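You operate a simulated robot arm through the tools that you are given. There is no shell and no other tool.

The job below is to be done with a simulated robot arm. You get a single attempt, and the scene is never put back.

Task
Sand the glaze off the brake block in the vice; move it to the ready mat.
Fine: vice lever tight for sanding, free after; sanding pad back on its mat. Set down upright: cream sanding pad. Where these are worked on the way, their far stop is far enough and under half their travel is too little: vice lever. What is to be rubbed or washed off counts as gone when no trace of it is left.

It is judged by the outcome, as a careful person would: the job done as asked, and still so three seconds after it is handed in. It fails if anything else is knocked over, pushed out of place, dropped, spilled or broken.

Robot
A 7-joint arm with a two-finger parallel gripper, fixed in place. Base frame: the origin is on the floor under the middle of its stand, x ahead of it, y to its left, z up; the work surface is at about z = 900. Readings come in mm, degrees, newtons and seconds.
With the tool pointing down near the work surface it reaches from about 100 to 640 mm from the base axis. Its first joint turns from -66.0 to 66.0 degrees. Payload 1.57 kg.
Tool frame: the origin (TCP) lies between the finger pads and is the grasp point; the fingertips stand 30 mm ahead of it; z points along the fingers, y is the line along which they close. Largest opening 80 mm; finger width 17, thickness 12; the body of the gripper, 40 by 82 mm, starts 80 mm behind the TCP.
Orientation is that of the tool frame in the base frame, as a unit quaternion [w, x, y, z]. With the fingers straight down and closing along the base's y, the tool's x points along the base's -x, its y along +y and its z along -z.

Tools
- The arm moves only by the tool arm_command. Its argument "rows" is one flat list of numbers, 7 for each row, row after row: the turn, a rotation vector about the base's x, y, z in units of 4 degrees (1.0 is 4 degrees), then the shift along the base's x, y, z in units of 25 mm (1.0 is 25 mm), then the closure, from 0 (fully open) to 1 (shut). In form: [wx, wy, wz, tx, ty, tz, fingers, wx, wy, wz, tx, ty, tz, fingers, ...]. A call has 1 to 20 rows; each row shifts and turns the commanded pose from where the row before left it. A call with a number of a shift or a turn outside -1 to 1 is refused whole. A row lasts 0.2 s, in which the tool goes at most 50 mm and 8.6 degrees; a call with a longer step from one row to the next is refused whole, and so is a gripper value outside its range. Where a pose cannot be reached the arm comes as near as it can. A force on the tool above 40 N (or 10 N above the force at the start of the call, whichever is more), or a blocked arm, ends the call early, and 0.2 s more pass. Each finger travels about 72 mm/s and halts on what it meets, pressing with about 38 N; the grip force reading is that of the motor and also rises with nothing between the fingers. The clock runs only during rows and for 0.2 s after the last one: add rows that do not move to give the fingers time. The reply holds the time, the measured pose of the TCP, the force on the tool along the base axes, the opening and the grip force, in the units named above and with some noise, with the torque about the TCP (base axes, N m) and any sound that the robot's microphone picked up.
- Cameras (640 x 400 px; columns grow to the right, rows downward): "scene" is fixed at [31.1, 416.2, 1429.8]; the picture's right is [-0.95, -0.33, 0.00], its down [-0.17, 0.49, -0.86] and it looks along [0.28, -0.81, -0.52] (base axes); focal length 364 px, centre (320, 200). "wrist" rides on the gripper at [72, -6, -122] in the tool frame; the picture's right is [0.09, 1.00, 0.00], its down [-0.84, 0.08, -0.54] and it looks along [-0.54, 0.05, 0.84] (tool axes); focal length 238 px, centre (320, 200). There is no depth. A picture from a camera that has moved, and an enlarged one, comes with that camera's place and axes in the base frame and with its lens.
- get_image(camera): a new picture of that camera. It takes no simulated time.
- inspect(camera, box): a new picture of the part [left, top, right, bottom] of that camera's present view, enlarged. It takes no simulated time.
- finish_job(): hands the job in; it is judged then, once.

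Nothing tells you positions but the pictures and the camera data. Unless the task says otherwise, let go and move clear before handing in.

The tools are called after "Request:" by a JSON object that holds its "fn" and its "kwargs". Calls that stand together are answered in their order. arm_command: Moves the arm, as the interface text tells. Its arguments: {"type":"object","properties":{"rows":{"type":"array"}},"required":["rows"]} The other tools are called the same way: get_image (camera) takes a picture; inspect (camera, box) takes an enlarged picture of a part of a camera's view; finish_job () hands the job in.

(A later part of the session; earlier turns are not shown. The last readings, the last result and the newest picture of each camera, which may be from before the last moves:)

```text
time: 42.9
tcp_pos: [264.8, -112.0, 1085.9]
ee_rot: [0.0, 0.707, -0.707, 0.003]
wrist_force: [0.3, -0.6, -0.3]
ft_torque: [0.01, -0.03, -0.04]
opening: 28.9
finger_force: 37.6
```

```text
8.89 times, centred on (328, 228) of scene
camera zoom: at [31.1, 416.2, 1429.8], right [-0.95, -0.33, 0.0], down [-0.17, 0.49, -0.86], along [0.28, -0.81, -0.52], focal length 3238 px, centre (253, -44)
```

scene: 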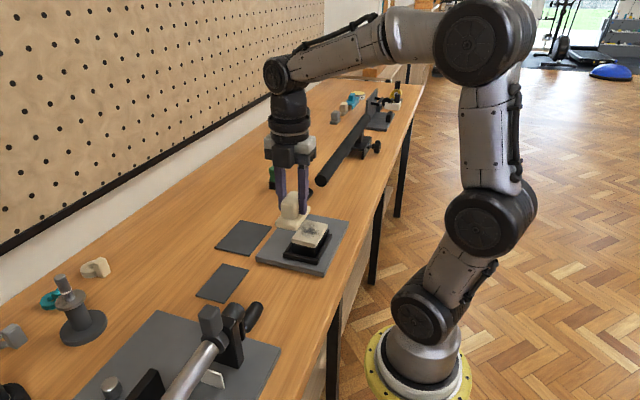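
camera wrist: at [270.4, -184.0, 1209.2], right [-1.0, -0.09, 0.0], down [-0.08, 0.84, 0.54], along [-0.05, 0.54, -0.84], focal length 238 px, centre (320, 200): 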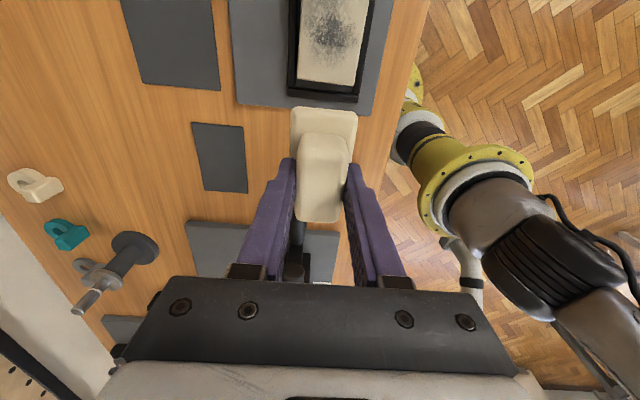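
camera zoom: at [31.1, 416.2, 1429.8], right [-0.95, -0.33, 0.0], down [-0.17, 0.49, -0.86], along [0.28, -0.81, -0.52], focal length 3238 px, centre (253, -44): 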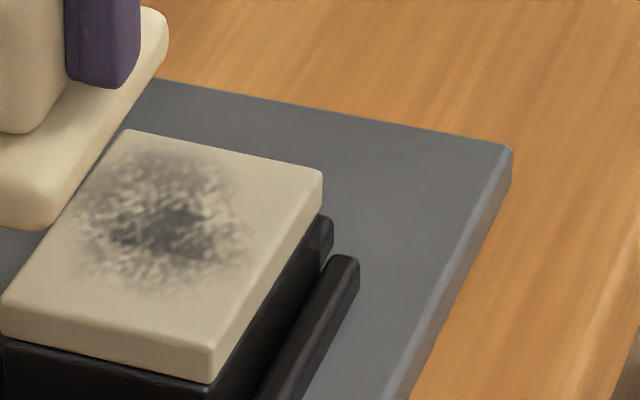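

The pad hasn't slipped in the grip, but the block isn't held: it slid about 5–8 mm. I'll put the pad back on its mat for now, then re-seat the block properly.

Request:
{"fn": "arm_command", "kwargs": {"rows": [0.06, 0.06, 0, 0.865, 0.48, 0, 1, 0, 0, 0, 0.865, 0.48, 0, 1, 0, 0, 0, 0.865, 0.48, 0, 1, 0, 0, 0, 0.865, 0.48, -0.5, 1, 0, 0, 0, 0.865, 0.48, -0.6, 1, 0, 0, 0, 0.865, 0.49, -0.7, 1, 0, 0, 0, 0, 0, -1, 1, 0, 0, 0, 0, 0, -1, 1, 0, 0, 0, 0, 0, -0.8, 1, 0, 0, 0, 0, 0, -0.4, 1, 0, 0, 0, 0, 0, 0, 1]}}

Request:
{"fn": "inspect", "kwargs": {"camera": "wrist", "box": [250, 30, 390, 230]}}

Request:
{"fn": "inspect", "kwargs": {"camera": "scene", "box": [180, 230, 260, 310]}}

```text
time: 45.3
tcp_pos: [395.4, -41.4, 961.6]
ee_rot: [0.0, 0.708, -0.707, 0.001]
wrist_force: [-0.7, 0.0, 0.4]
ft_torque: [0.0, -0.01, -0.01]
opening: 28.9
finger_force: 38.2
```

```text
2.00 times, centred on (320, 130) of wrist
camera zoom: at [400.3, -112.9, 1084.1], right [-1.0, -0.09, 0.0], down [-0.08, 0.84, 0.54], along [-0.05, 0.54, -0.84], focal length 477 px, centre (320, 340)
```

zoom: 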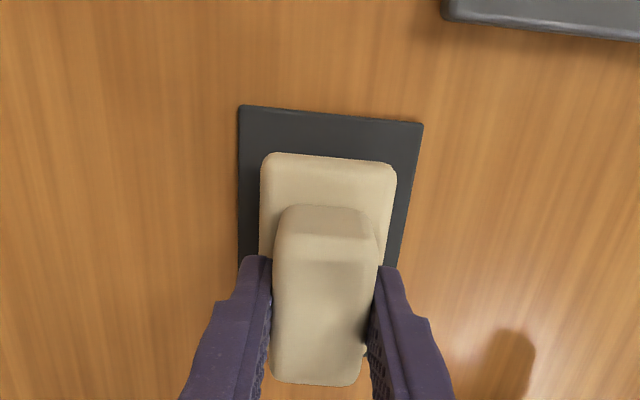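

```text
5.00 times, centred on (220, 270) of scene
camera zoom: at [31.1, 416.2, 1429.8], right [-0.95, -0.33, 0.0], down [-0.17, 0.49, -0.86], along [0.28, -0.81, -0.52], focal length 1822 px, centre (820, -150)
```

zoom: 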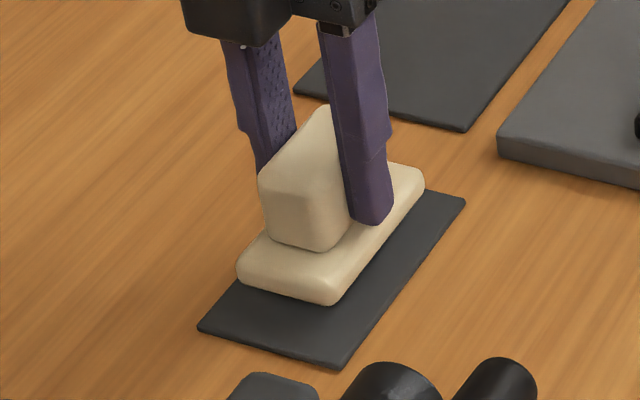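

Request:
{"fn": "arm_command", "kwargs": {"rows": [0, 0, 0, -0.02, 0.05, -0.15, 1, 0, 0, 0, 0, 0, -0.12, 1, 0, 0, 0, 0, 0, -0.05, 1, 0, 0, 0, 0, 0, 0, 1]}}

```text
time: 46.3
tcp_pos: [394.7, -39.0, 953.4]
ee_rot: [0.0, 0.708, -0.706, -0.001]
wrist_force: [-0.3, -0.7, -0.9]
ft_torque: [0.02, 0.0, 0.01]
opening: 28.7
finger_force: 38.7
```

Request:
{"fn": "arm_command", "kwargs": {"rows": [0, 0, 0, 0, 0, -0.03, 1, 0, 0, 0, 0, 0, -0.02, 1, 0, 0, 0, 0, 0, 0, 1]}}

```text
time: 47.1
tcp_pos: [394.3, -39.2, 952.7]
ee_rot: [0.001, 0.708, -0.706, 0.0]
wrist_force: [-0.1, 0.0, -0.7]
ft_torque: [0.01, 0.0, -0.03]
opening: 28.9
finger_force: 38.2
```

Request:
{"fn": "arm_command", "kwargs": {"rows": [0, 0, 0, 0, 0, -0.03, 1, 0, 0, 0, 0, 0, -0.02, 1, 0, 0, 0, 0, 0, 0, 1]}}

```text
time: 47.9
tcp_pos: [394.7, -40.5, 951.1]
ee_rot: [-0.002, 0.708, -0.706, 0.0]
wrist_force: [-1.4, -1.6, 6.1]
ft_torque: [-0.26, 0.13, -0.08]
opening: 28.7
finger_force: 38.4
```

The pad is down on its mat. Releasing and rising.

Request:
{"fn": "arm_command", "kwargs": {"rows": [0, 0, 0, 0, 0, 0, 0.6, 0, 0, 0, 0, 0, 0, 0.45, 0, 0, 0, 0, 0, 0, 0.4, 0, 0, 0, 0, 0, 0.4, 0.4, 0, 0, 0, 0, 0, 1, 0.4, 0, 0, 0, 0, 0, 1, 0.4, 0, 0, 0, 0, 0, 1, 0.4, 0, 0, 0, 0, 0, 0, 0.4]}}

Request:
{"fn": "inspect", "kwargs": {"camera": "wrist", "box": [250, 30, 390, 230]}}

Request:
{"fn": "inspect", "kwargs": {"camera": "scene", "box": [180, 230, 260, 310]}}

```text
time: 49.7
tcp_pos: [393.4, -40.6, 1036.8]
ee_rot: [-0.001, 0.708, -0.706, 0.0]
wrist_force: [-0.4, 0.6, 0.3]
ft_torque: [0.03, -0.01, -0.01]
opening: 47.9
finger_force: 0.1
```

```text
2.00 times, centred on (320, 130) of wrist
camera zoom: at [400.1, -111.6, 1158.6], right [-1.0, -0.09, 0.0], down [-0.08, 0.84, 0.54], along [-0.05, 0.54, -0.84], focal length 477 px, centre (320, 340)
```

zoom: 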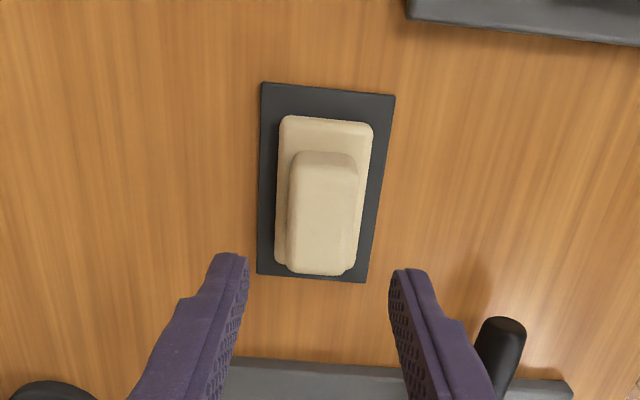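

```text
5.00 times, centred on (220, 270) of scene
camera zoom: at [31.1, 416.2, 1429.8], right [-0.95, -0.33, 0.0], down [-0.17, 0.49, -0.86], along [0.28, -0.81, -0.52], focal length 1822 px, centre (820, -150)
```

zoom: 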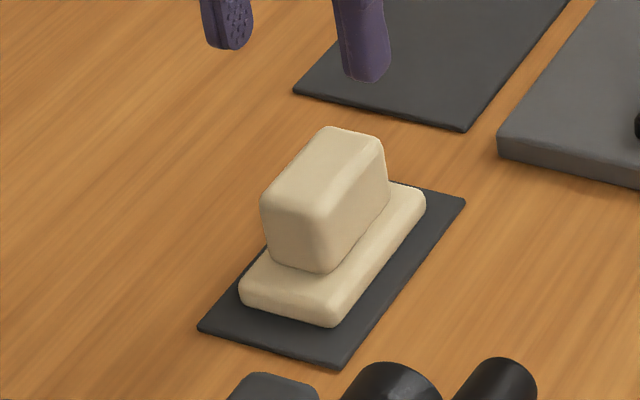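

Request:
{"fn": "arm_command", "kwargs": {"rows": [0, 0, 0, -0.855, -0.98, 0, 0.2, 0, 0, 0, -0.855, -0.98, 0, 0, 0, 0, 0, -0.855, -0.98, 0, 0, 0, 0, 0, -0.855, -0.98, 0, 0, 0, 0, 0, -0.855, -0.98, 0, 0, 0, 0, 0, -0.855, -0.98, 0, 0, 0, 0, 0, 0, -0.98, 0, 0, 0, 0, 0, 0, -0.98, 0, 0, 0, 0, 0, 0, -0.8, -0.5, 0, 0, 0, 0, 0, 0, -0.5, 0, 0, 0, 0, 0, 0, 0, 0]}}

Request:
{"fn": "get_image", "kwargs": {"camera": "wrist"}}

Request:
{"fn": "inspect", "kwargs": {"camera": "wrist", "box": [240, 60, 400, 260]}}

```text
time: 52.1
tcp_pos: [267.4, -255.4, 1011.2]
ee_rot: [-0.001, 0.708, -0.706, 0.002]
wrist_force: [0.4, 0.3, -0.4]
ft_torque: [0.04, 0.02, 0.0]
opening: 80.2
finger_force: 0.1
```

```text
taken
camera wrist: at [271.7, -327.5, 1133.3], right [-1.0, -0.09, 0.0], down [-0.08, 0.84, 0.54], along [-0.05, 0.54, -0.84], focal length 238 px, centre (320, 200)
```

wrist: 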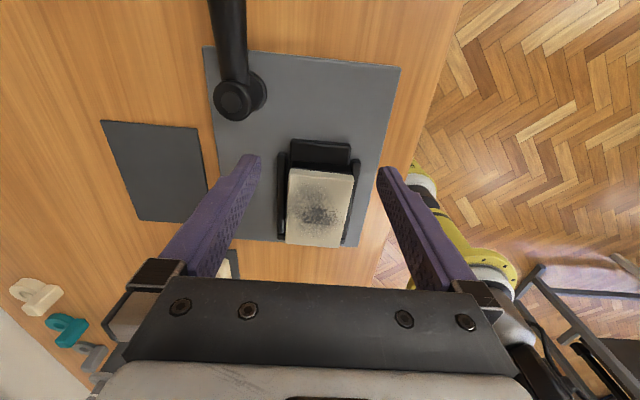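

```text
2.00 times, centred on (320, 160) of wrist
camera zoom: at [271.7, -327.5, 1133.3], right [-1.0, -0.09, 0.0], down [-0.08, 0.84, 0.54], along [-0.05, 0.54, -0.84], focal length 477 px, centre (320, 280)
```

zoom: 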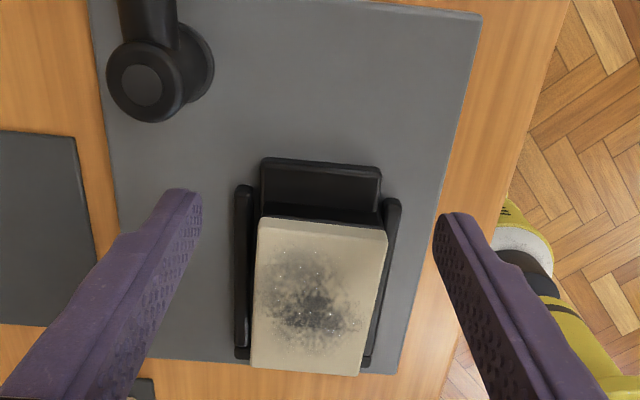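

Request:
{"fn": "inspect", "kwargs": {"camera": "wrist", "box": [270, 125, 370, 185]}}

Request:
{"fn": "inspect", "kwargs": {"camera": "wrist", "box": [270, 190, 370, 255]}}

```text
6.40 times, centred on (320, 155) of wrist
camera zoom: at [271.7, -327.5, 1133.3], right [-1.0, -0.09, 0.0], down [-0.08, 0.84, 0.54], along [-0.05, 0.54, -0.84], focal length 1525 px, centre (320, 488)
```

zoom: 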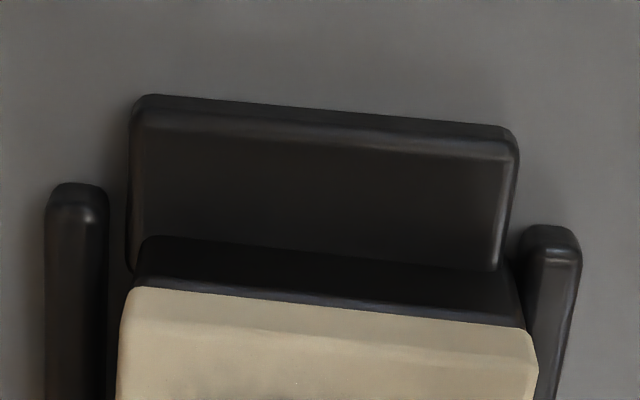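

```text
6.15 times, centred on (320, 222) of wrist
camera zoom: at [271.7, -327.5, 1133.3], right [-1.0, -0.09, 0.0], down [-0.08, 0.84, 0.54], along [-0.05, 0.54, -0.84], focal length 1467 px, centre (320, 62)
```

zoom: 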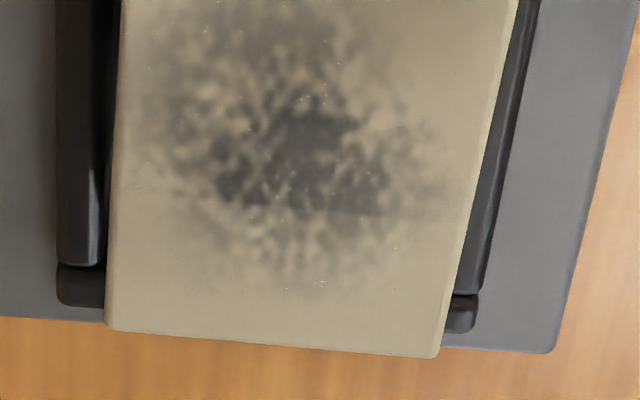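

The pictures show the block flat on the plate but about 11 mm short of the nest's end bar, so the jaw wasn't really holding it. I'll free the lever, push the block home against the end bar, and tighten again. First the lever: push it back from its −x side.

Request:
{"fn": "arm_command", "kwargs": {"rows": [0, 0, 0, 0.4, -1, 0, 0.6, 0, 0, 0, 0.4, -1, 0, 1, 0, 0, 0, 0.4, -1, 0, 1, 0, 0, 0, 0, 0, 0, 1, 0, 0, 0, 0, 0, 0, 1]}}

Request:
{"fn": "get_image", "kwargs": {"camera": "wrist"}}

Request:
{"fn": "inspect", "kwargs": {"camera": "scene", "box": [260, 150, 360, 240]}}

```text
time: 53.3
tcp_pos: [295.3, -330.1, 1010.5]
ee_rot: [0.0, 0.708, -0.707, 0.001]
wrist_force: [-1.0, 0.1, -0.1]
ft_torque: [-0.04, 0.01, 0.01]
opening: 0.2
finger_force: 21.0
```

```text
taken
camera wrist: at [301.5, -401.8, 1133.7], right [-1.0, -0.09, 0.0], down [-0.08, 0.84, 0.54], along [-0.05, 0.54, -0.84], focal length 238 px, centre (320, 200)
```

wrist: 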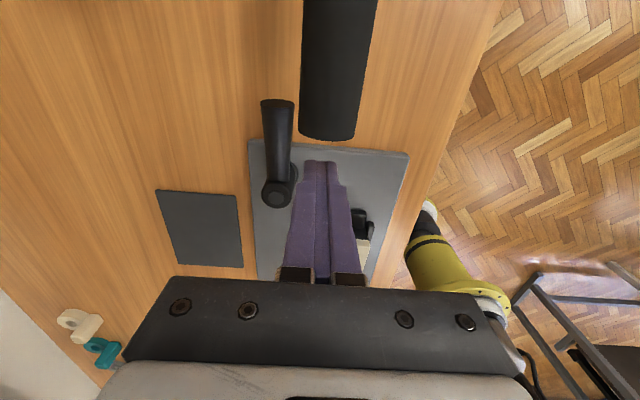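

```text
4.44 times, centred on (310, 195) of scene
camera zoom: at [31.1, 416.2, 1429.8], right [-0.95, -0.33, 0.0], down [-0.17, 0.49, -0.86], along [0.28, -0.81, -0.52], focal length 1619 px, centre (364, 222)
```

zoom: 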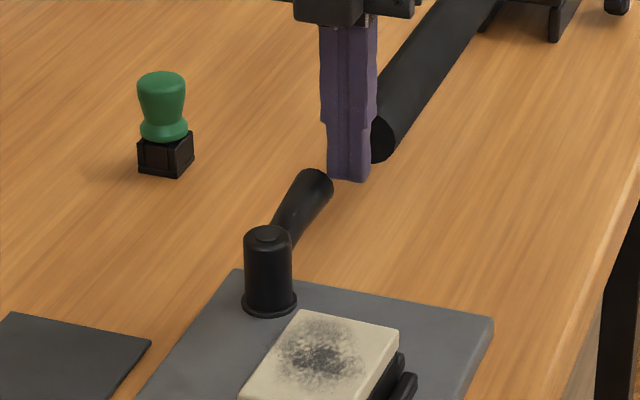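

Request:
{"fn": "arm_command", "kwargs": {"rows": [0, 0, 0, 0, 0.04, -0.9, 1, 0, 0, 0, 0, 0, -0.88, 1, 0, 0, 0, 0, 0, 0, 1]}}

Request:
{"fn": "arm_command", "kwargs": {"rows": [0, 0, 0, 0.25, 0, 0, 1, 0, 0, 0, 0.25, -0.05, 0, 1, 0, 0, 0, 0.3, -0.1, 0, 1, 0, 0, 0, 0.3, -0.08, 0, 1, 0, 0, 0, 0.3, -0.03, 0, 1, 0, 0, 0, 0, 0, 0, 1]}}

Request:
{"fn": "get_image", "kwargs": {"camera": "wrist"}}

```text
time: 54.1
tcp_pos: [295.7, -327.7, 966.8]
ee_rot: [0.0, 0.708, -0.706, 0.0]
wrist_force: [-0.3, 0.1, 0.7]
ft_torque: [0.0, 0.0, -0.04]
opening: 0.0
finger_force: 20.8
```

```text
time: 55.5
tcp_pos: [331.0, -337.0, 966.7]
ee_rot: [0.0, 0.708, -0.706, 0.0]
wrist_force: [-2.7, -0.4, -2.0]
ft_torque: [-0.04, 0.03, 0.06]
opening: 0.1
finger_force: 21.5
```

```text
taken
camera wrist: at [336.6, -408.2, 1089.1], right [-1.0, -0.09, 0.0], down [-0.08, 0.84, 0.54], along [-0.05, 0.54, -0.84], focal length 238 px, centre (320, 200)
```

wrist: 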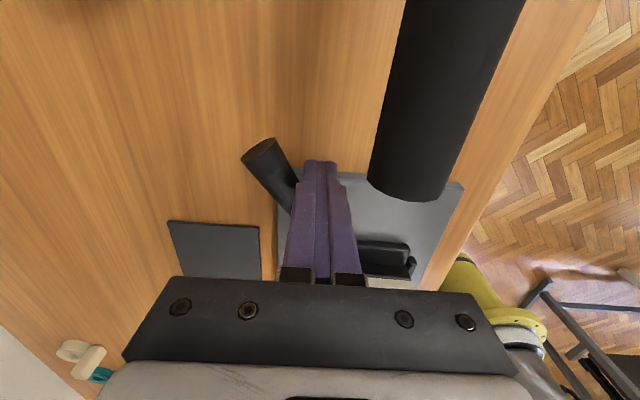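

Request:
{"fn": "arm_command", "kwargs": {"rows": [0, 0, 0, 0.44, 0.1, 0, 1, 0, 0, 0, 0.46, 0.22, 0, 1, 0, 0, 0, 0.38, 0.34, 0, 1, 0, 0, 0, 0.25, 0.4, 0, 1, 0, 0, 0, 0, 0, 0, 1]}}

Request:
{"fn": "get_image", "kwargs": {"camera": "wrist"}}

Request:
{"fn": "inspect", "kwargs": {"camera": "scene", "box": [240, 160, 350, 260]}}

```text
time: 56.7
tcp_pos: [369.8, -310.4, 966.4]
ee_rot: [0.0, 0.708, -0.706, 0.001]
wrist_force: [0.7, -1.0, 0.7]
ft_torque: [-0.02, 0.0, 0.01]
opening: 0.1
finger_force: 21.7
```

```text
taken
camera wrist: at [375.0, -381.2, 1089.2], right [-1.0, -0.09, 0.0], down [-0.08, 0.84, 0.54], along [-0.05, 0.54, -0.84], focal length 238 px, centre (320, 200)
```

wrist: 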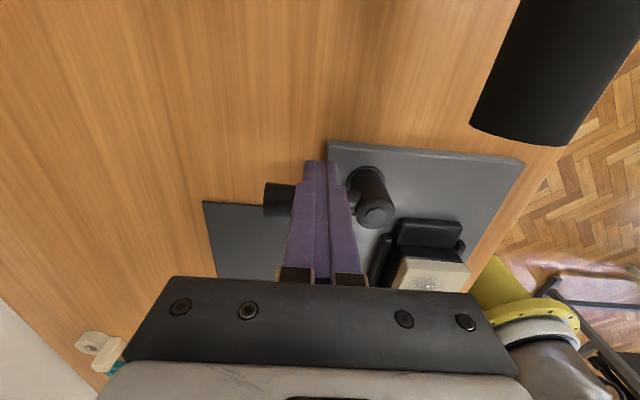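

```text
4.00 times, centred on (295, 210) of scene
camera zoom: at [31.1, 416.2, 1429.8], right [-0.95, -0.33, 0.0], down [-0.17, 0.49, -0.86], along [0.28, -0.81, -0.52], focal length 1457 px, centre (420, 160)
```

zoom: 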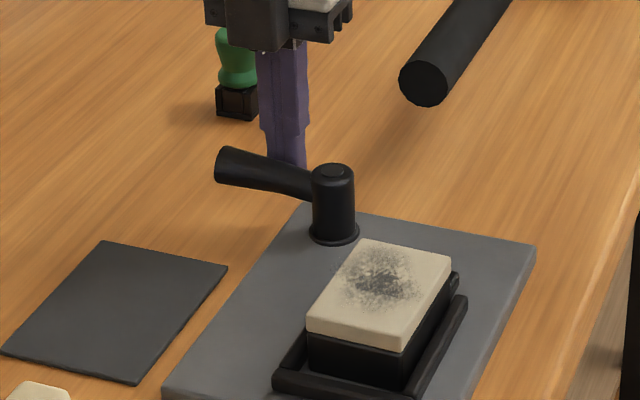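

Request:
{"fn": "arm_command", "kwargs": {"rows": [0, 0, 0, 0.04, 0.12, 0, 1, 0, 0, 0, 0, 0.1, 0, 1, 0, 0, 0, 0, 0, 0, 1]}}

Request:
{"fn": "inspect", "kwargs": {"camera": "scene", "box": [240, 160, 350, 260]}}

```text
time: 57.5
tcp_pos: [369.5, -307.2, 966.5]
ee_rot: [-0.001, 0.707, -0.707, 0.002]
wrist_force: [2.7, -16.5, -4.3]
ft_torque: [-0.38, -0.07, 0.03]
opening: 0.2
finger_force: 21.3
```

```text
4.00 times, centred on (295, 210) of scene
camera zoom: at [31.3, 415.7, 1430.0], right [-0.95, -0.33, 0.0], down [-0.17, 0.49, -0.86], along [0.28, -0.81, -0.52], focal length 1457 px, centre (420, 160)
```

zoom: 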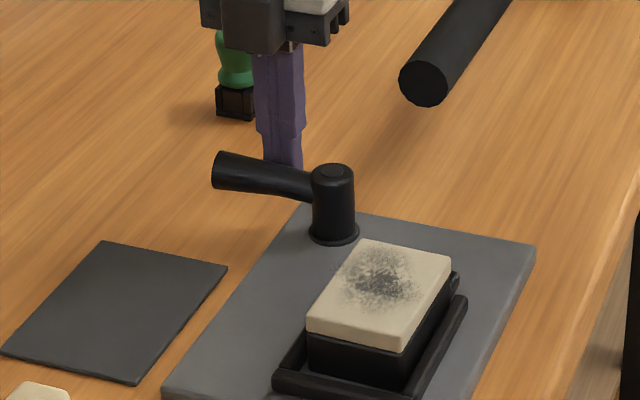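

The lever is back at its free stop. Now I'll rise, go behind the block (−y side, above the jaw) and push it gently in +y against the end bar.

Request:
{"fn": "arm_command", "kwargs": {"rows": [0, 0, 0, 0, -0.3, 0, 1, 0, 0, 0, 0, -0.1, 0.9, 1, 0, 0, 0, 0, 0, 0.9, 1, 0, 0, 0, -0.84, 0.4, 0, 1, 0, 0, 0, -0.84, 0.4, 0, 1, 0, 0, 0, -0.84, 0.4, 0, 1, 0, 0, 0, -0.84, 0.4, 0, 1, 0, 0, 0, -0.84, 0.4, 0, 1, 0, 0, 0, 0, 0.2, 0, 1, 0, 0, 0, 0, 0, 0, 1]}}

Request:
{"fn": "get_image", "kwargs": {"camera": "wrist"}}

```text
time: 59.7
tcp_pos: [264.2, -259.7, 1011.7]
ee_rot: [0.0, 0.708, -0.706, 0.0]
wrist_force: [-0.4, 0.2, -0.1]
ft_torque: [-0.01, 0.03, 0.02]
opening: 0.1
finger_force: 21.2
```

```text
taken
camera wrist: at [270.6, -331.0, 1133.5], right [-1.0, -0.09, 0.0], down [-0.08, 0.84, 0.54], along [-0.05, 0.54, -0.84], focal length 238 px, centre (320, 200)
```

wrist: 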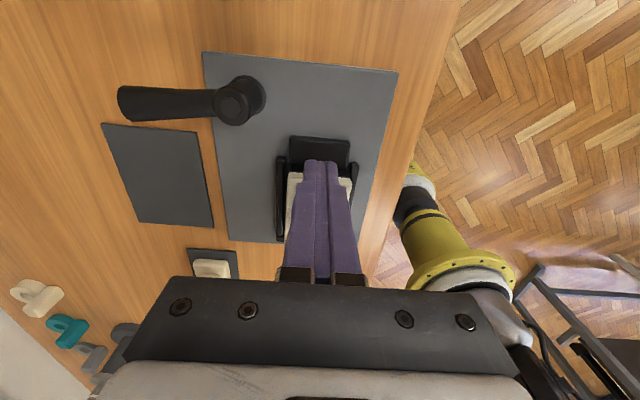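

Request:
{"fn": "arm_command", "kwargs": {"rows": [0, 0, 0, 0, 0, -1, 1, 0, 0, 0, 0, 0, -0.7, 1, 0, 0, 0, 0, 0, -0.4, 1, 0, 0, 0, 0, 0, 0, 1]}}

Request:
{"fn": "get_image", "kwargs": {"camera": "wrist"}}

Request:
{"fn": "inspect", "kwargs": {"camera": "scene", "box": [280, 180, 360, 260]}}

```text
time: 60.7
tcp_pos: [265.0, -258.3, 958.1]
ee_rot: [0.0, 0.707, -0.707, 0.0]
wrist_force: [0.3, -0.1, 0.8]
ft_torque: [0.01, 0.0, -0.01]
opening: 0.0
finger_force: 21.1
```

```text
taken
camera wrist: at [270.9, -330.6, 1081.1], right [-1.0, -0.09, 0.0], down [-0.08, 0.84, 0.54], along [-0.05, 0.54, -0.84], focal length 238 px, centre (320, 200)
```

wrist: 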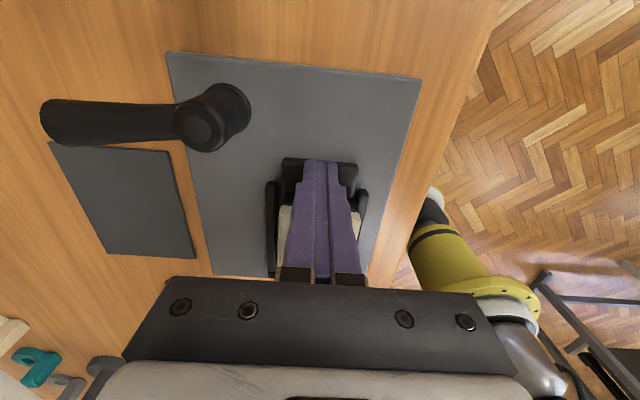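

```text
5.00 times, centred on (320, 220) of scene
camera zoom: at [31.1, 416.2, 1429.8], right [-0.95, -0.33, 0.0], down [-0.17, 0.49, -0.86], along [0.28, -0.81, -0.52], focal length 1822 px, centre (320, 100)
```

zoom: 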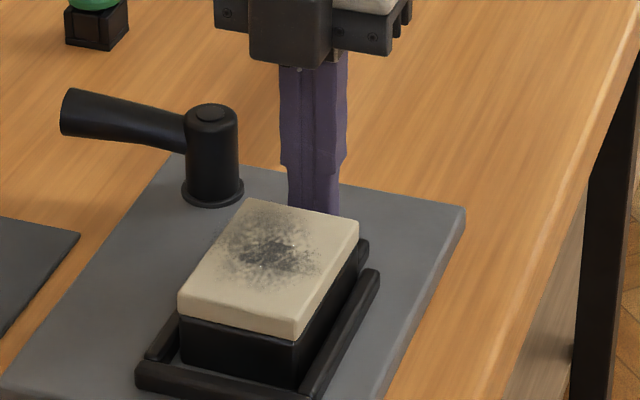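

Request:
{"fn": "arm_command", "kwargs": {"rows": [0, 0, 0, 0, 0.24, 0, 1, 0, 0, 0, 0, 0.24, 0, 1, 0, 0, 0, 0, 0.12, 0, 1, 0, 0, 0, 0, 0.12, 0, 1, 0, 0, 0, 0, 0.12, 0, 1, 0, 0, 0, 0, 0, 0, 1]}}

Request:
{"fn": "inspect", "kwargs": {"camera": "scene", "box": [280, 180, 360, 260]}}

```text
time: 62.1
tcp_pos: [264.0, -237.6, 960.7]
ee_rot: [0.0, 0.708, -0.706, -0.001]
wrist_force: [-1.2, -1.4, 0.4]
ft_torque: [-0.04, 0.02, 0.01]
opening: 0.1
finger_force: 21.0
```

```text
5.00 times, centred on (320, 220) of scene
camera zoom: at [31.1, 416.2, 1429.8], right [-0.95, -0.33, 0.0], down [-0.17, 0.49, -0.86], along [0.28, -0.81, -0.52], focal length 1822 px, centre (320, 100)
```

zoom: 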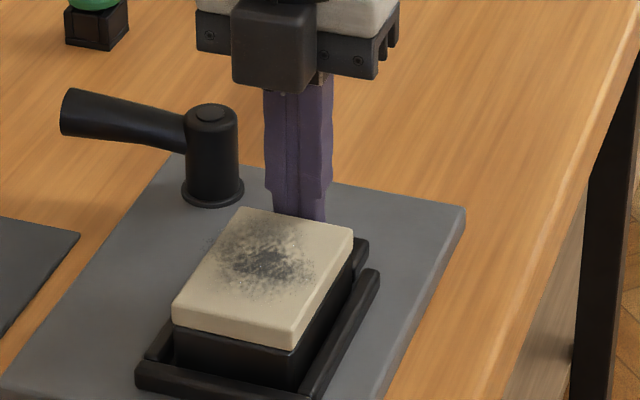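

Request:
{"fn": "arm_command", "kwargs": {"rows": [0, 0, 0, 0, 0.08, 0, 1, 0, 0, 0, 0, 0.06, 0, 1, 0, 0, 0, 0, 0, 0, 1]}}

```text
time: 62.9
tcp_pos: [264.0, -236.1, 958.4]
ee_rot: [-0.001, 0.708, -0.707, 0.001]
wrist_force: [0.1, -1.3, 1.1]
ft_torque: [-0.01, -0.04, 0.02]
opening: 0.0
finger_force: 21.4
```

Request:
{"fn": "arm_command", "kwargs": {"rows": [0, 0, 0, 0, 0.06, 0, 1, 0, 0, 0, 0, 0.05, 0, 1, 0, 0, 0, 0, 0, 0, 1]}}

Request:
{"fn": "inspect", "kwargs": {"camera": "scene", "box": [280, 180, 360, 260]}}

```text
time: 63.7
tcp_pos: [265.4, -233.5, 959.0]
ee_rot: [-0.001, 0.708, -0.706, 0.002]
wrist_force: [-3.0, -14.1, 0.1]
ft_torque: [-0.36, 0.21, 0.01]
opening: 0.0
finger_force: 21.3
```

```text
5.00 times, centred on (320, 220) of scene
camera zoom: at [31.1, 415.8, 1429.9], right [-0.95, -0.33, 0.0], down [-0.17, 0.49, -0.86], along [0.28, -0.81, -0.52], focal length 1822 px, centre (320, 100)
```

zoom: 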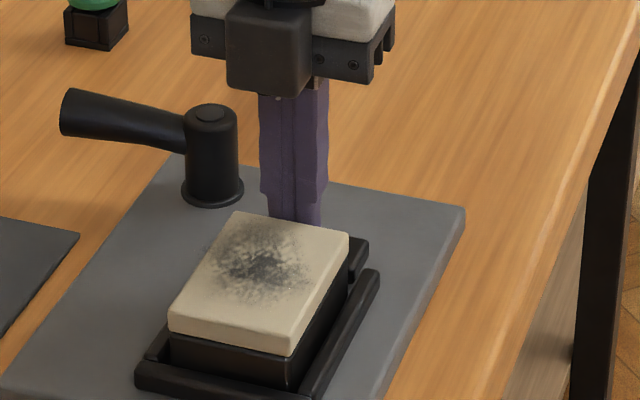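

The block is home against the end bar (14 N reaction, its −y face at y≈−225, matching the jaw's closed position). I'll back off and tighten the lever again.

Request:
{"fn": "arm_command", "kwargs": {"rows": [0, 0, 0, 0, -0.4, 0, 1, 0, 0, 0, 0, -0.2, 0.3, 1, 0, 0, 0, 0, 0, 1, 1, 0, 0, 0, 0, 0, 0.8, 1, 0, 0, 0, 1, 0, 0, 1, 0, 0, 0, 1, 0, 0, 1, 0, 0, 0, 1, 0, 0, 1, 0, 0, 0, 1, 0, 0, 1, 0, 0, 0, 1, -0.2, 0, 1, 0, 0, 0, 0, -0.1, -0.9, 1, 0, 0, 0, 0, 0, -0.9, 1, 0, 0, 0, 0, 0, 0, 1]}}

Request:
{"fn": "get_image", "kwargs": {"camera": "wrist"}}

Request:
{"fn": "inspect", "kwargs": {"camera": "scene", "box": [250, 170, 360, 270]}}

```text
time: 66.3
tcp_pos: [390.2, -255.2, 966.0]
ee_rot: [0.0, 0.707, -0.707, 0.0]
wrist_force: [0.3, 0.4, -0.3]
ft_torque: [0.01, -0.03, 0.0]
opening: 0.2
finger_force: 21.0
```

```text
taken
camera wrist: at [396.0, -326.2, 1088.4], right [-1.0, -0.09, 0.0], down [-0.08, 0.84, 0.54], along [-0.05, 0.54, -0.84], focal length 238 px, centre (320, 200)
```

wrist: 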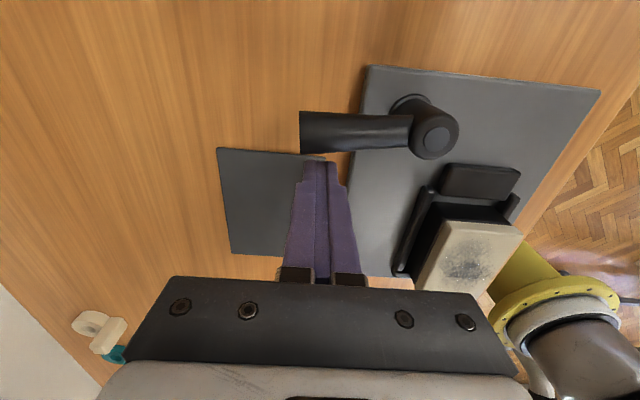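

```text
4.00 times, centred on (305, 220) of scene
camera zoom: at [31.1, 416.2, 1429.8], right [-0.95, -0.33, 0.0], down [-0.17, 0.49, -0.86], along [0.28, -0.81, -0.52], focal length 1457 px, centre (380, 120)
```

zoom: 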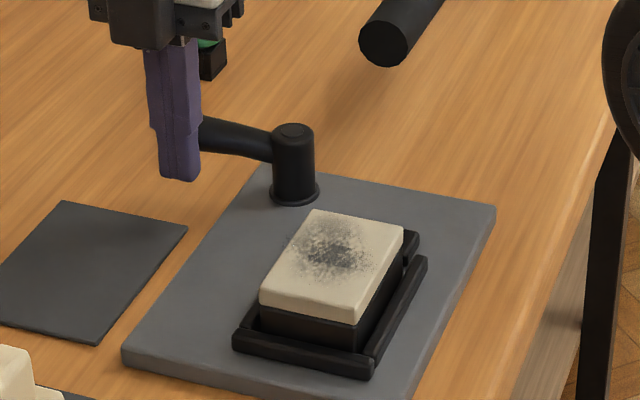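

Request:
{"fn": "arm_command", "kwargs": {"rows": [0, 0, 0, -0.1, -0.3, 0, 1, 0, 0, 0, -0.1, -0.3, 0, 1, 0, 0, 0, 0, -0.25, 0, 1, 0, 0, 0, 0, -0.25, 0, 1, 0, 0, 0, 0.01, -0.33, 0, 1, 0, 0, 0, 0.01, -0.33, 0, 1, 0, 0, 0, -0.1, -0.38, 0, 1, 0, 0, 0, -0.16, -0.36, 0, 1, 0, 0, 0, -0.22, -0.33, 0, 1, 0, 0, 0, -0.3, 0, 0, 1, 0, 0, 0, -0.27, -0.2, 0, 1, 0, 0, 0, 0, 0, 0, 1]}}

Request:
{"fn": "inspect", "kwargs": {"camera": "scene", "box": [250, 150, 360, 270]}}

Request:
{"fn": "get_image", "kwargs": {"camera": "wrist"}}

```text
time: 68.9
tcp_pos: [360.3, -331.5, 967.0]
ee_rot: [-0.001, 0.708, -0.707, 0.002]
wrist_force: [9.7, -1.6, 1.9]
ft_torque: [-0.06, -0.11, 0.09]
opening: 0.0
finger_force: 20.8
```

```text
3.33 times, centred on (305, 210) of scene
camera zoom: at [31.4, 416.2, 1429.8], right [-0.95, -0.33, 0.0], down [-0.17, 0.49, -0.86], along [0.28, -0.81, -0.52], focal length 1214 px, centre (370, 167)
```

zoom: 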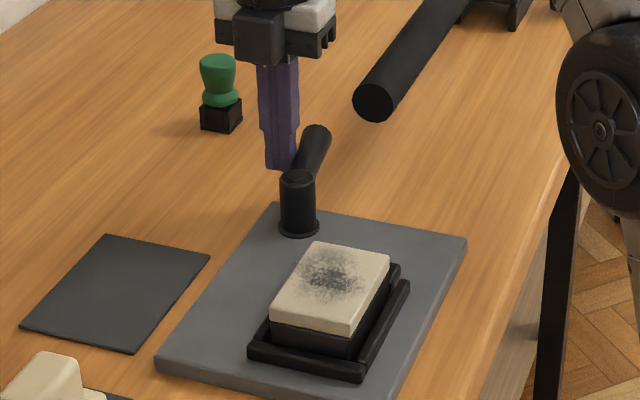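

```text
taken
camera wrist: at [365.4, -401.9, 1089.9], right [-1.0, -0.09, 0.0], down [-0.08, 0.84, 0.54], along [-0.05, 0.54, -0.84], focal length 238 px, centre (320, 200)
```

wrist: 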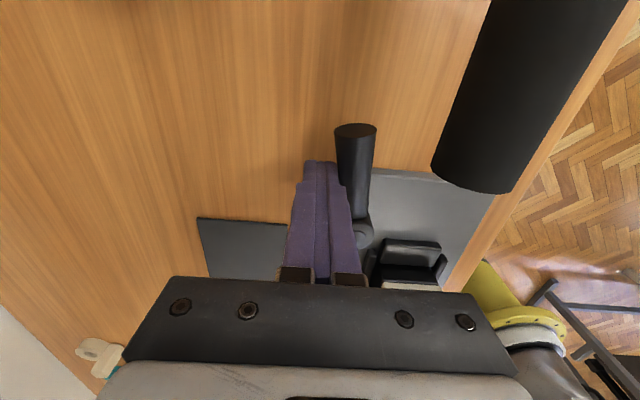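

Request:
{"fn": "arm_command", "kwargs": {"rows": [0, 0, 0, -0.16, -0.05, 0, 1, 0, 0, 0, -0.1, -0.03, 0, 1, 0, 0, 0, 0, 0, 0, 1]}}

Request:
{"fn": "inspect", "kwargs": {"camera": "scene", "box": [250, 150, 360, 270]}}

```text
time: 69.7
tcp_pos: [353.0, -332.8, 966.9]
ee_rot: [0.0, 0.708, -0.707, 0.001]
wrist_force: [11.2, -3.9, 5.3]
ft_torque: [-0.1, -0.11, 0.13]
opening: 0.0
finger_force: 20.9
```

```text
3.33 times, centred on (305, 210) of scene
camera zoom: at [31.4, 416.2, 1429.8], right [-0.95, -0.33, 0.0], down [-0.17, 0.49, -0.86], along [0.28, -0.81, -0.52], focal length 1214 px, centre (370, 167)
```

zoom: 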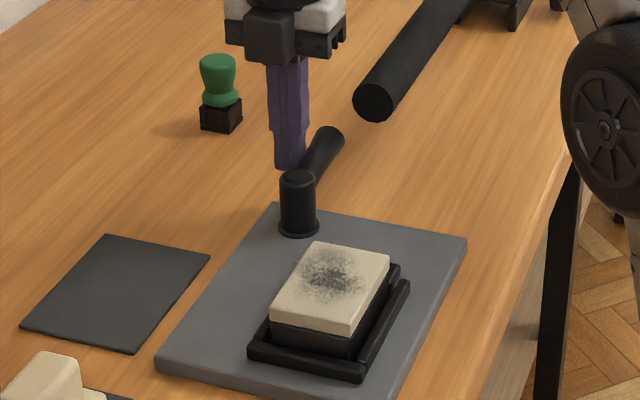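

Request:
{"fn": "arm_command", "kwargs": {"rows": [0, 0, 0, -0.08, -0.02, 0, 1, 0, 0, 0, -0.06, -0.02, 0, 1, 0, 0, 0, 0, 0, 0, 1]}}

Request:
{"fn": "inspect", "kwargs": {"camera": "scene", "box": [250, 150, 360, 270]}}

```text
time: 70.5
tcp_pos: [351.0, -333.6, 967.8]
ee_rot: [-0.002, 0.708, -0.707, 0.002]
wrist_force: [24.3, 0.1, 5.0]
ft_torque: [0.0, -0.36, -0.01]
opening: 0.0
finger_force: 20.9
```

```text
3.33 times, centred on (305, 210) of scene
camera zoom: at [31.7, 416.3, 1429.8], right [-0.95, -0.33, 0.0], down [-0.17, 0.49, -0.86], along [0.28, -0.81, -0.52], focal length 1214 px, centre (370, 167)
```

zoom: 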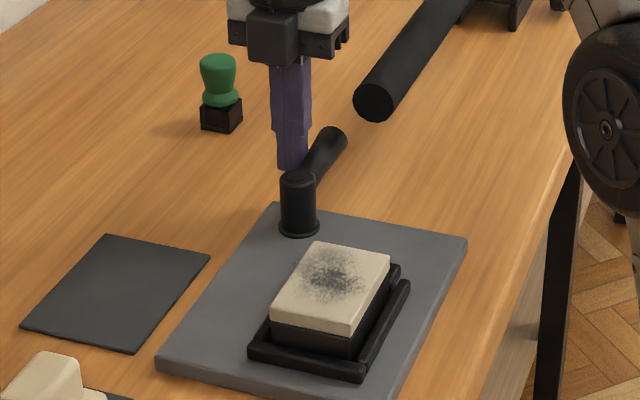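

At the stop again (24 N at the same place). Back off and view the clamp.

Request:
{"fn": "arm_command", "kwargs": {"rows": [0, 0, 0, 0.3, 0, 0, 1, 0, 0, 0, 0.4, 0, 0, 1, 0, 0, 0, 0.2, 0, 1, 1, 0, 0, 0, 0, 0, 1, 0.5, 0, 0, 0, -1, 0.8, 0, 0, 0, 0, 0, -1, 0.8, 0, 0, 0, 0, 0, -1, 0.8, 0, 0, 0, 0, 0, -1, 0.8, 0, 0, 0, 0, 0, 0, 0, 0, 0]}}

Request:
{"fn": "get_image", "kwargs": {"camera": "wrist"}}

Request:
{"fn": "inspect", "kwargs": {"camera": "wrist", "box": [250, 100, 390, 220]}}

Request:
{"fn": "inspect", "kwargs": {"camera": "scene", "box": [290, 195, 350, 265]}}

```text
time: 72.5
tcp_pos: [272.3, -253.1, 1015.3]
ee_rot: [-0.001, 0.708, -0.706, -0.001]
wrist_force: [-0.1, 0.0, 1.1]
ft_torque: [-0.01, -0.01, 0.0]
opening: 79.9
finger_force: 0.1
```

```text
taken
camera wrist: at [276.9, -324.2, 1138.7], right [-1.0, -0.09, 0.0], down [-0.08, 0.84, 0.54], along [-0.05, 0.54, -0.84], focal length 238 px, centre (320, 200)
```

wrist: 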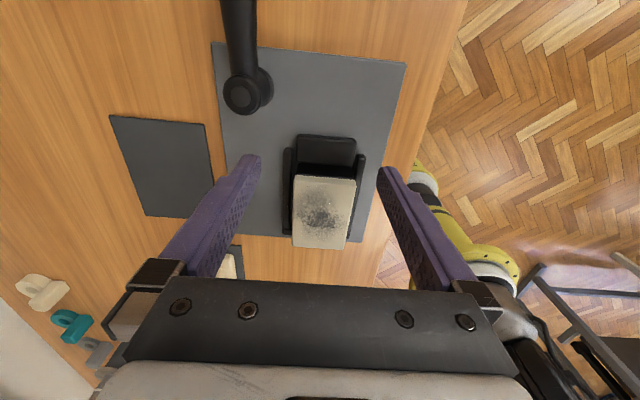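

```text
3.33 times, centred on (320, 160) of wrist
camera zoom: at [276.9, -324.2, 1138.7], right [-1.0, -0.09, 0.0], down [-0.08, 0.84, 0.54], along [-0.05, 0.54, -0.84], focal length 794 px, centre (320, 333)
```

zoom: 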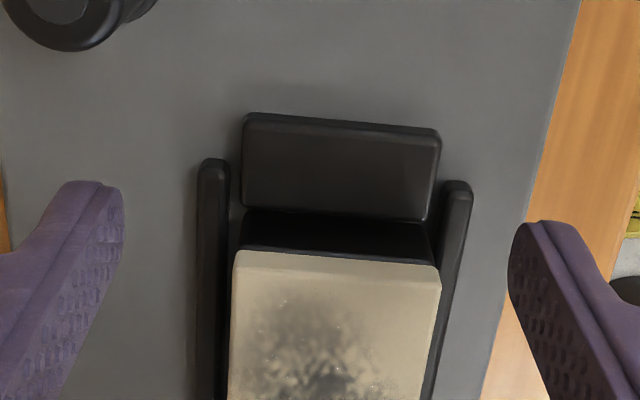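

```text
5.71 times, centred on (320, 230) of scene
camera zoom: at [31.1, 416.3, 1429.8], right [-0.95, -0.33, 0.0], down [-0.17, 0.49, -0.86], along [0.28, -0.81, -0.52], focal length 2082 px, centre (320, 29)
```

zoom: 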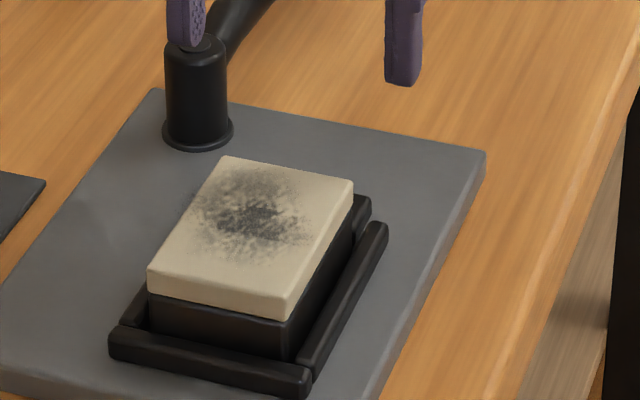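

Now the jaw sits flush against the block's end. I'll fetch the pad again.

Request:
{"fn": "arm_command", "kwargs": {"rows": [0, 0, 0, 0, 0, 1, 0, 0, 0, 0, 0.543, 0.949, 0, 0, 0, 0, 0, 0.543, 0.949, 0, 0, 0, 0, 0, 0.543, 0.949, 0, 0, 0, 0, 0, 0.543, 0.949, 0, 0, 0, 0, 0, 0.543, 0.949, 0, 0, 0, 0, 0, 0.543, 0.949, 0, 0, 0, 0, 0, 0.543, 0.949, 0, 0.2, 0, 0, 0, 0.543, 0.949, 0, 0.4, 0, 0, 0, 0.543, 0.949, 0, 0.4, 0, 0, 0, 0, 0, 0, 0.4, 0, 0, 0, 0, 0, -1, 0.4, 0, 0, 0, 0, 0, -1, 0.4, 0, 0, 0, 0, 0, -0.6, 0.4, 0, 0, 0, 0, 0, 0, 0.4]}}

Request:
{"fn": "inspect", "kwargs": {"camera": "wrist", "box": [250, 70, 390, 230]}}

Request:
{"fn": "inspect", "kwargs": {"camera": "scene", "box": [180, 220, 260, 310]}}

```text
time: 75.7
tcp_pos: [394.0, -40.8, 976.1]
ee_rot: [0.0, 0.708, -0.707, 0.0]
wrist_force: [-0.2, -0.8, -0.5]
ft_torque: [-0.02, -0.02, -0.01]
opening: 48.1
finger_force: 0.1
```

```text
2.50 times, centred on (320, 150) of wrist
camera zoom: at [399.8, -111.6, 1098.6], right [-1.0, -0.09, 0.0], down [-0.08, 0.84, 0.54], along [-0.05, 0.54, -0.84], focal length 596 px, centre (320, 325)
```

zoom: 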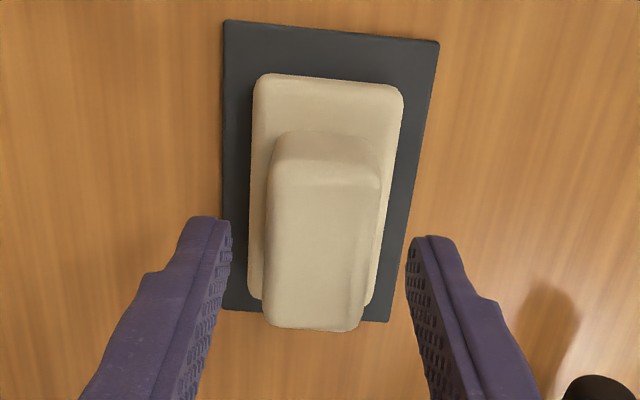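

```text
4.44 times, centred on (220, 265) of scene
camera zoom: at [31.1, 416.2, 1429.8], right [-0.95, -0.33, 0.0], down [-0.17, 0.49, -0.86], along [0.28, -0.81, -0.52], focal length 1619 px, centre (764, -89)
```

zoom: 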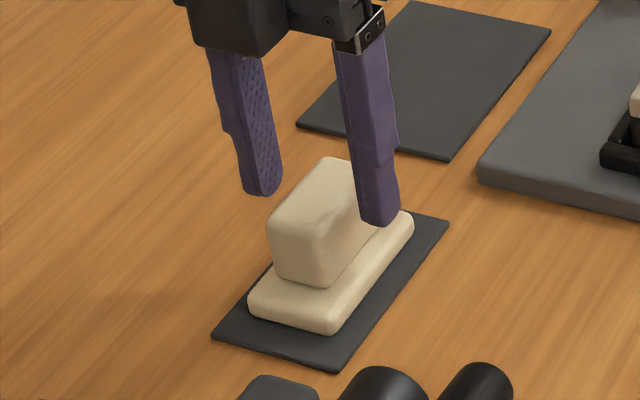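

Request:
{"fn": "arm_command", "kwargs": {"rows": [0, 0, 0, 0.02, 0.04, -0.5, 0.4, 0, 0, 0, 0, 0, -0.44, 0.4, 0, 0, 0, 0, 0, 0, 0.6, 0, 0, 0, 0, 0, 0, 0.8, 0, 0, 0, 0, 0, 0, 1, 0, 0, 0, 0, 0, 0, 1]}}

Request:
{"fn": "arm_command", "kwargs": {"rows": [0, 0, 0, 0, 0, 0.2, 1, 0, 0, 0, 0, 0, 0.6, 1, 0, 0, 0, 0, 0, 1, 1, 0, 0, 0, 0, 0, 1, 1, 0, 0, 0, 0, 0, 0.4, 1, 0, 0, 0, -0.867, -0.96, 0, 1, 0, 0, 0, -0.867, -0.96, 0, 1, 0, 0, 0, -0.867, -0.96, 0, 1, 0, 0, 0, -0.867, -0.96, 0, 1, 0, 0, 0, -0.867, -0.96, 0, 1, 0, 0, 0, -0.867, -0.96, 0, 1, 0, 0, 0, 0, 0, 0, 1]}}

Request:
{"fn": "get_image", "kwargs": {"camera": "wrist"}}

Request:
{"fn": "inspect", "kwargs": {"camera": "scene", "box": [260, 170, 360, 270]}}

```text
time: 77.1
tcp_pos: [396.1, -40.1, 954.0]
ee_rot: [0.0, 0.708, -0.706, 0.0]
wrist_force: [0.0, 0.9, -0.3]
ft_torque: [0.03, 0.03, 0.0]
opening: 29.0
finger_force: 38.2
```

```text
time: 79.7
tcp_pos: [262.5, -182.3, 1033.8]
ee_rot: [-0.001, 0.708, -0.706, 0.001]
wrist_force: [0.2, -0.3, -0.8]
ft_torque: [-0.03, -0.01, -0.04]
opening: 29.1
finger_force: 37.9
```

```text
taken
camera wrist: at [269.6, -254.8, 1156.1], right [-1.0, -0.09, 0.0], down [-0.08, 0.84, 0.54], along [-0.05, 0.54, -0.84], focal length 238 px, centre (320, 200)
```

wrist: 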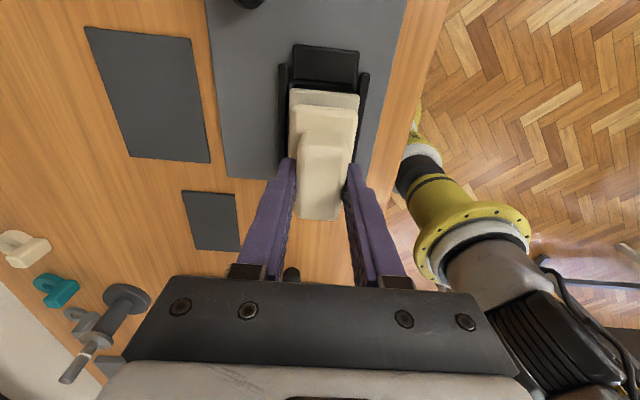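

```text
4.00 times, centred on (310, 220) of scene
camera zoom: at [31.1, 416.2, 1429.8], right [-0.95, -0.33, 0.0], down [-0.17, 0.49, -0.86], along [0.28, -0.81, -0.52], focal length 1457 px, centre (360, 120)
```

zoom: 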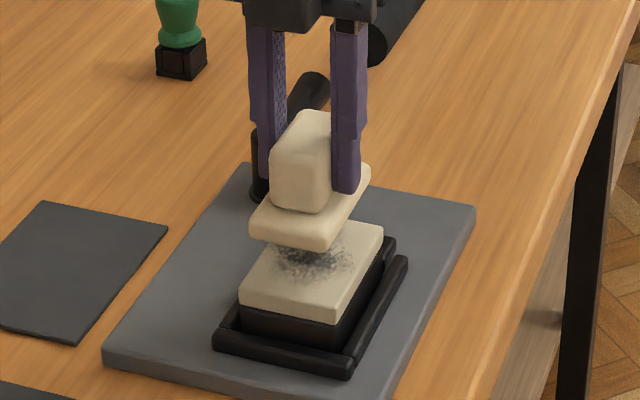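

Request:
{"fn": "arm_command", "kwargs": {"rows": [0, 0, 0, 0.04, -0.06, -0.6, 1, 0, 0, 0, 0, 0, -0.45, 1, 0, 0, 0, 0, 0, 0, 1]}}

Request:
{"fn": "arm_command", "kwargs": {"rows": [0, 0, 0, 0, 0, -0.05, 1, 0, 0, 0, 0, 0, 0, 1]}}

```text
time: 80.5
tcp_pos: [265.1, -185.4, 1006.1]
ee_rot: [0.001, -0.707, 0.707, 0.001]
wrist_force: [0.6, 0.1, -1.0]
ft_torque: [0.04, -0.01, 0.0]
opening: 28.7
finger_force: 37.8
```

```text
time: 81.1
tcp_pos: [265.1, -185.4, 1005.7]
ee_rot: [0.0, 0.707, -0.707, -0.001]
wrist_force: [-0.2, 0.2, -0.5]
ft_torque: [0.04, -0.01, 0.02]
opening: 28.8
finger_force: 38.2
```

Request:
{"fn": "arm_command", "kwargs": {"rows": [0, 0, 0, 0, 0, -0.06, 1, 0, 0, 0, 0, 0, 0, 1]}}

Request:
{"fn": "arm_command", "kwargs": {"rows": [0, 0, 0, 0, 0, -0.05, 1, 0, 0, 0, 0, 0, 0, 1]}}

```text
time: 81.7
tcp_pos: [265.4, -184.5, 1003.5]
ee_rot: [-0.001, 0.707, -0.707, -0.001]
wrist_force: [-0.1, -0.2, -0.6]
ft_torque: [-0.03, 0.01, -0.02]
opening: 28.7
finger_force: 37.8
```

```text
time: 82.3
tcp_pos: [265.1, -183.8, 1002.7]
ee_rot: [-0.002, 0.709, -0.705, 0.002]
wrist_force: [-3.0, 2.9, 13.2]
ft_torque: [0.25, 0.26, 0.0]
opening: 28.5
finger_force: 37.6
```

Pad is in contact at about 13 N. A first short stroke test, then check that the block stays put.

Request:
{"fn": "arm_command", "kwargs": {"rows": [0, 0, 0, 0, -0.4, 0, 1, 0, 0, 0, 0, 0.4, 0, 1, 0, 0, 0, 0, 0.4, 0, 1, 0, 0, 0, 0, -0.4, 0, 1]}}

Request:
{"fn": "inspect", "kwargs": {"camera": "scene", "box": [290, 195, 350, 265]}}

Request:
{"fn": "inspect", "kwargs": {"camera": "wrist", "box": [250, 50, 390, 230]}}

```text
time: 83.3
tcp_pos: [266.7, -184.0, 1002.6]
ee_rot: [-0.001, 0.708, -0.707, 0.002]
wrist_force: [-0.1, 11.0, 24.0]
ft_torque: [0.22, 0.11, -0.04]
opening: 29.0
finger_force: 38.4
```

```text
5.71 times, centred on (320, 230) of scene
camera zoom: at [30.9, 416.7, 1429.7], right [-0.95, -0.33, 0.0], down [-0.17, 0.49, -0.86], along [0.28, -0.81, -0.52], focal length 2082 px, centre (320, 29)
```

zoom: 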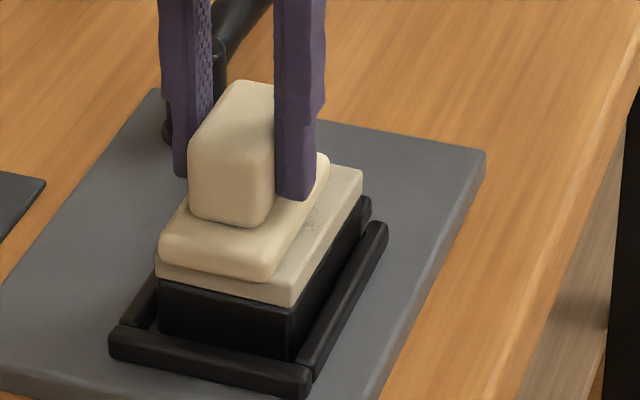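

```text
2.22 times, centred on (320, 140) of wrist
camera zoom: at [271.2, -254.8, 1126.0], right [-1.0, -0.09, 0.0], down [-0.08, 0.84, 0.54], along [-0.05, 0.54, -0.84], focal length 530 px, centre (320, 333)
```

zoom: 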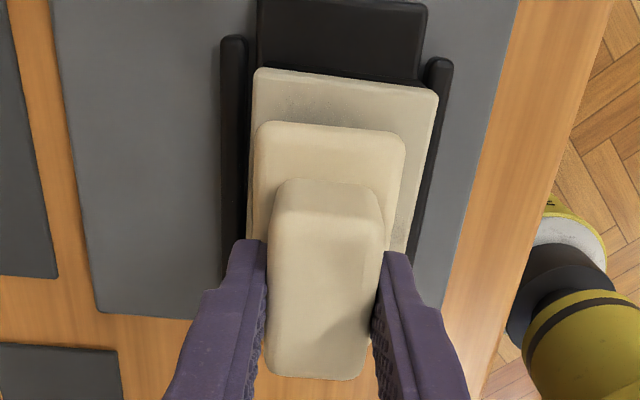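

Request:
{"fn": "get_image", "kwargs": {"camera": "wrist"}}

Request:
{"fn": "inspect", "kwargs": {"camera": "wrist", "box": [280, 40, 380, 110]}}

Request:
{"fn": "inspect", "kwargs": {"camera": "scene", "box": [295, 205, 345, 265]}}

```text
taken
camera wrist: at [271.2, -254.8, 1126.0], right [-1.0, -0.09, 0.0], down [-0.08, 0.84, 0.54], along [-0.05, 0.54, -0.84], focal length 238 px, centre (320, 200)
```

wrist: 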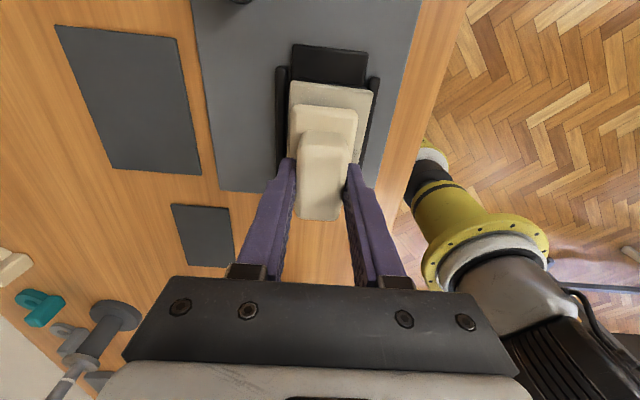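

```text
5.71 times, centred on (330, 75) of wrist
camera zoom: at [271.2, -254.8, 1126.0], right [-1.0, -0.09, 0.0], down [-0.08, 0.84, 0.54], along [-0.05, 0.54, -0.84], focal length 1362 px, centre (263, 914)
```

zoom: 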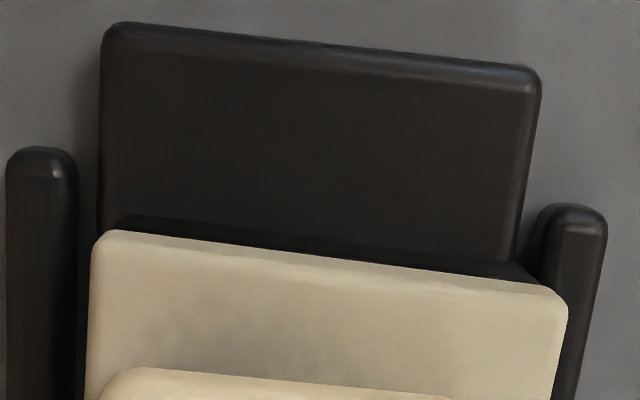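

```text
6.67 times, centred on (320, 235) of scene
camera zoom: at [30.9, 416.7, 1429.7], right [-0.95, -0.33, 0.0], down [-0.17, 0.49, -0.86], along [0.28, -0.81, -0.52], focal length 2429 px, centre (320, -33)
```

zoom: 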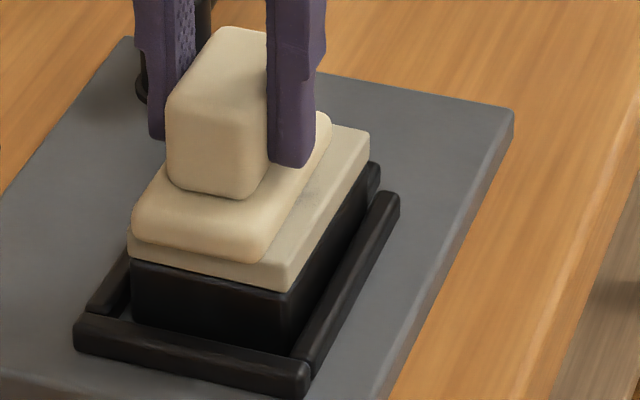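

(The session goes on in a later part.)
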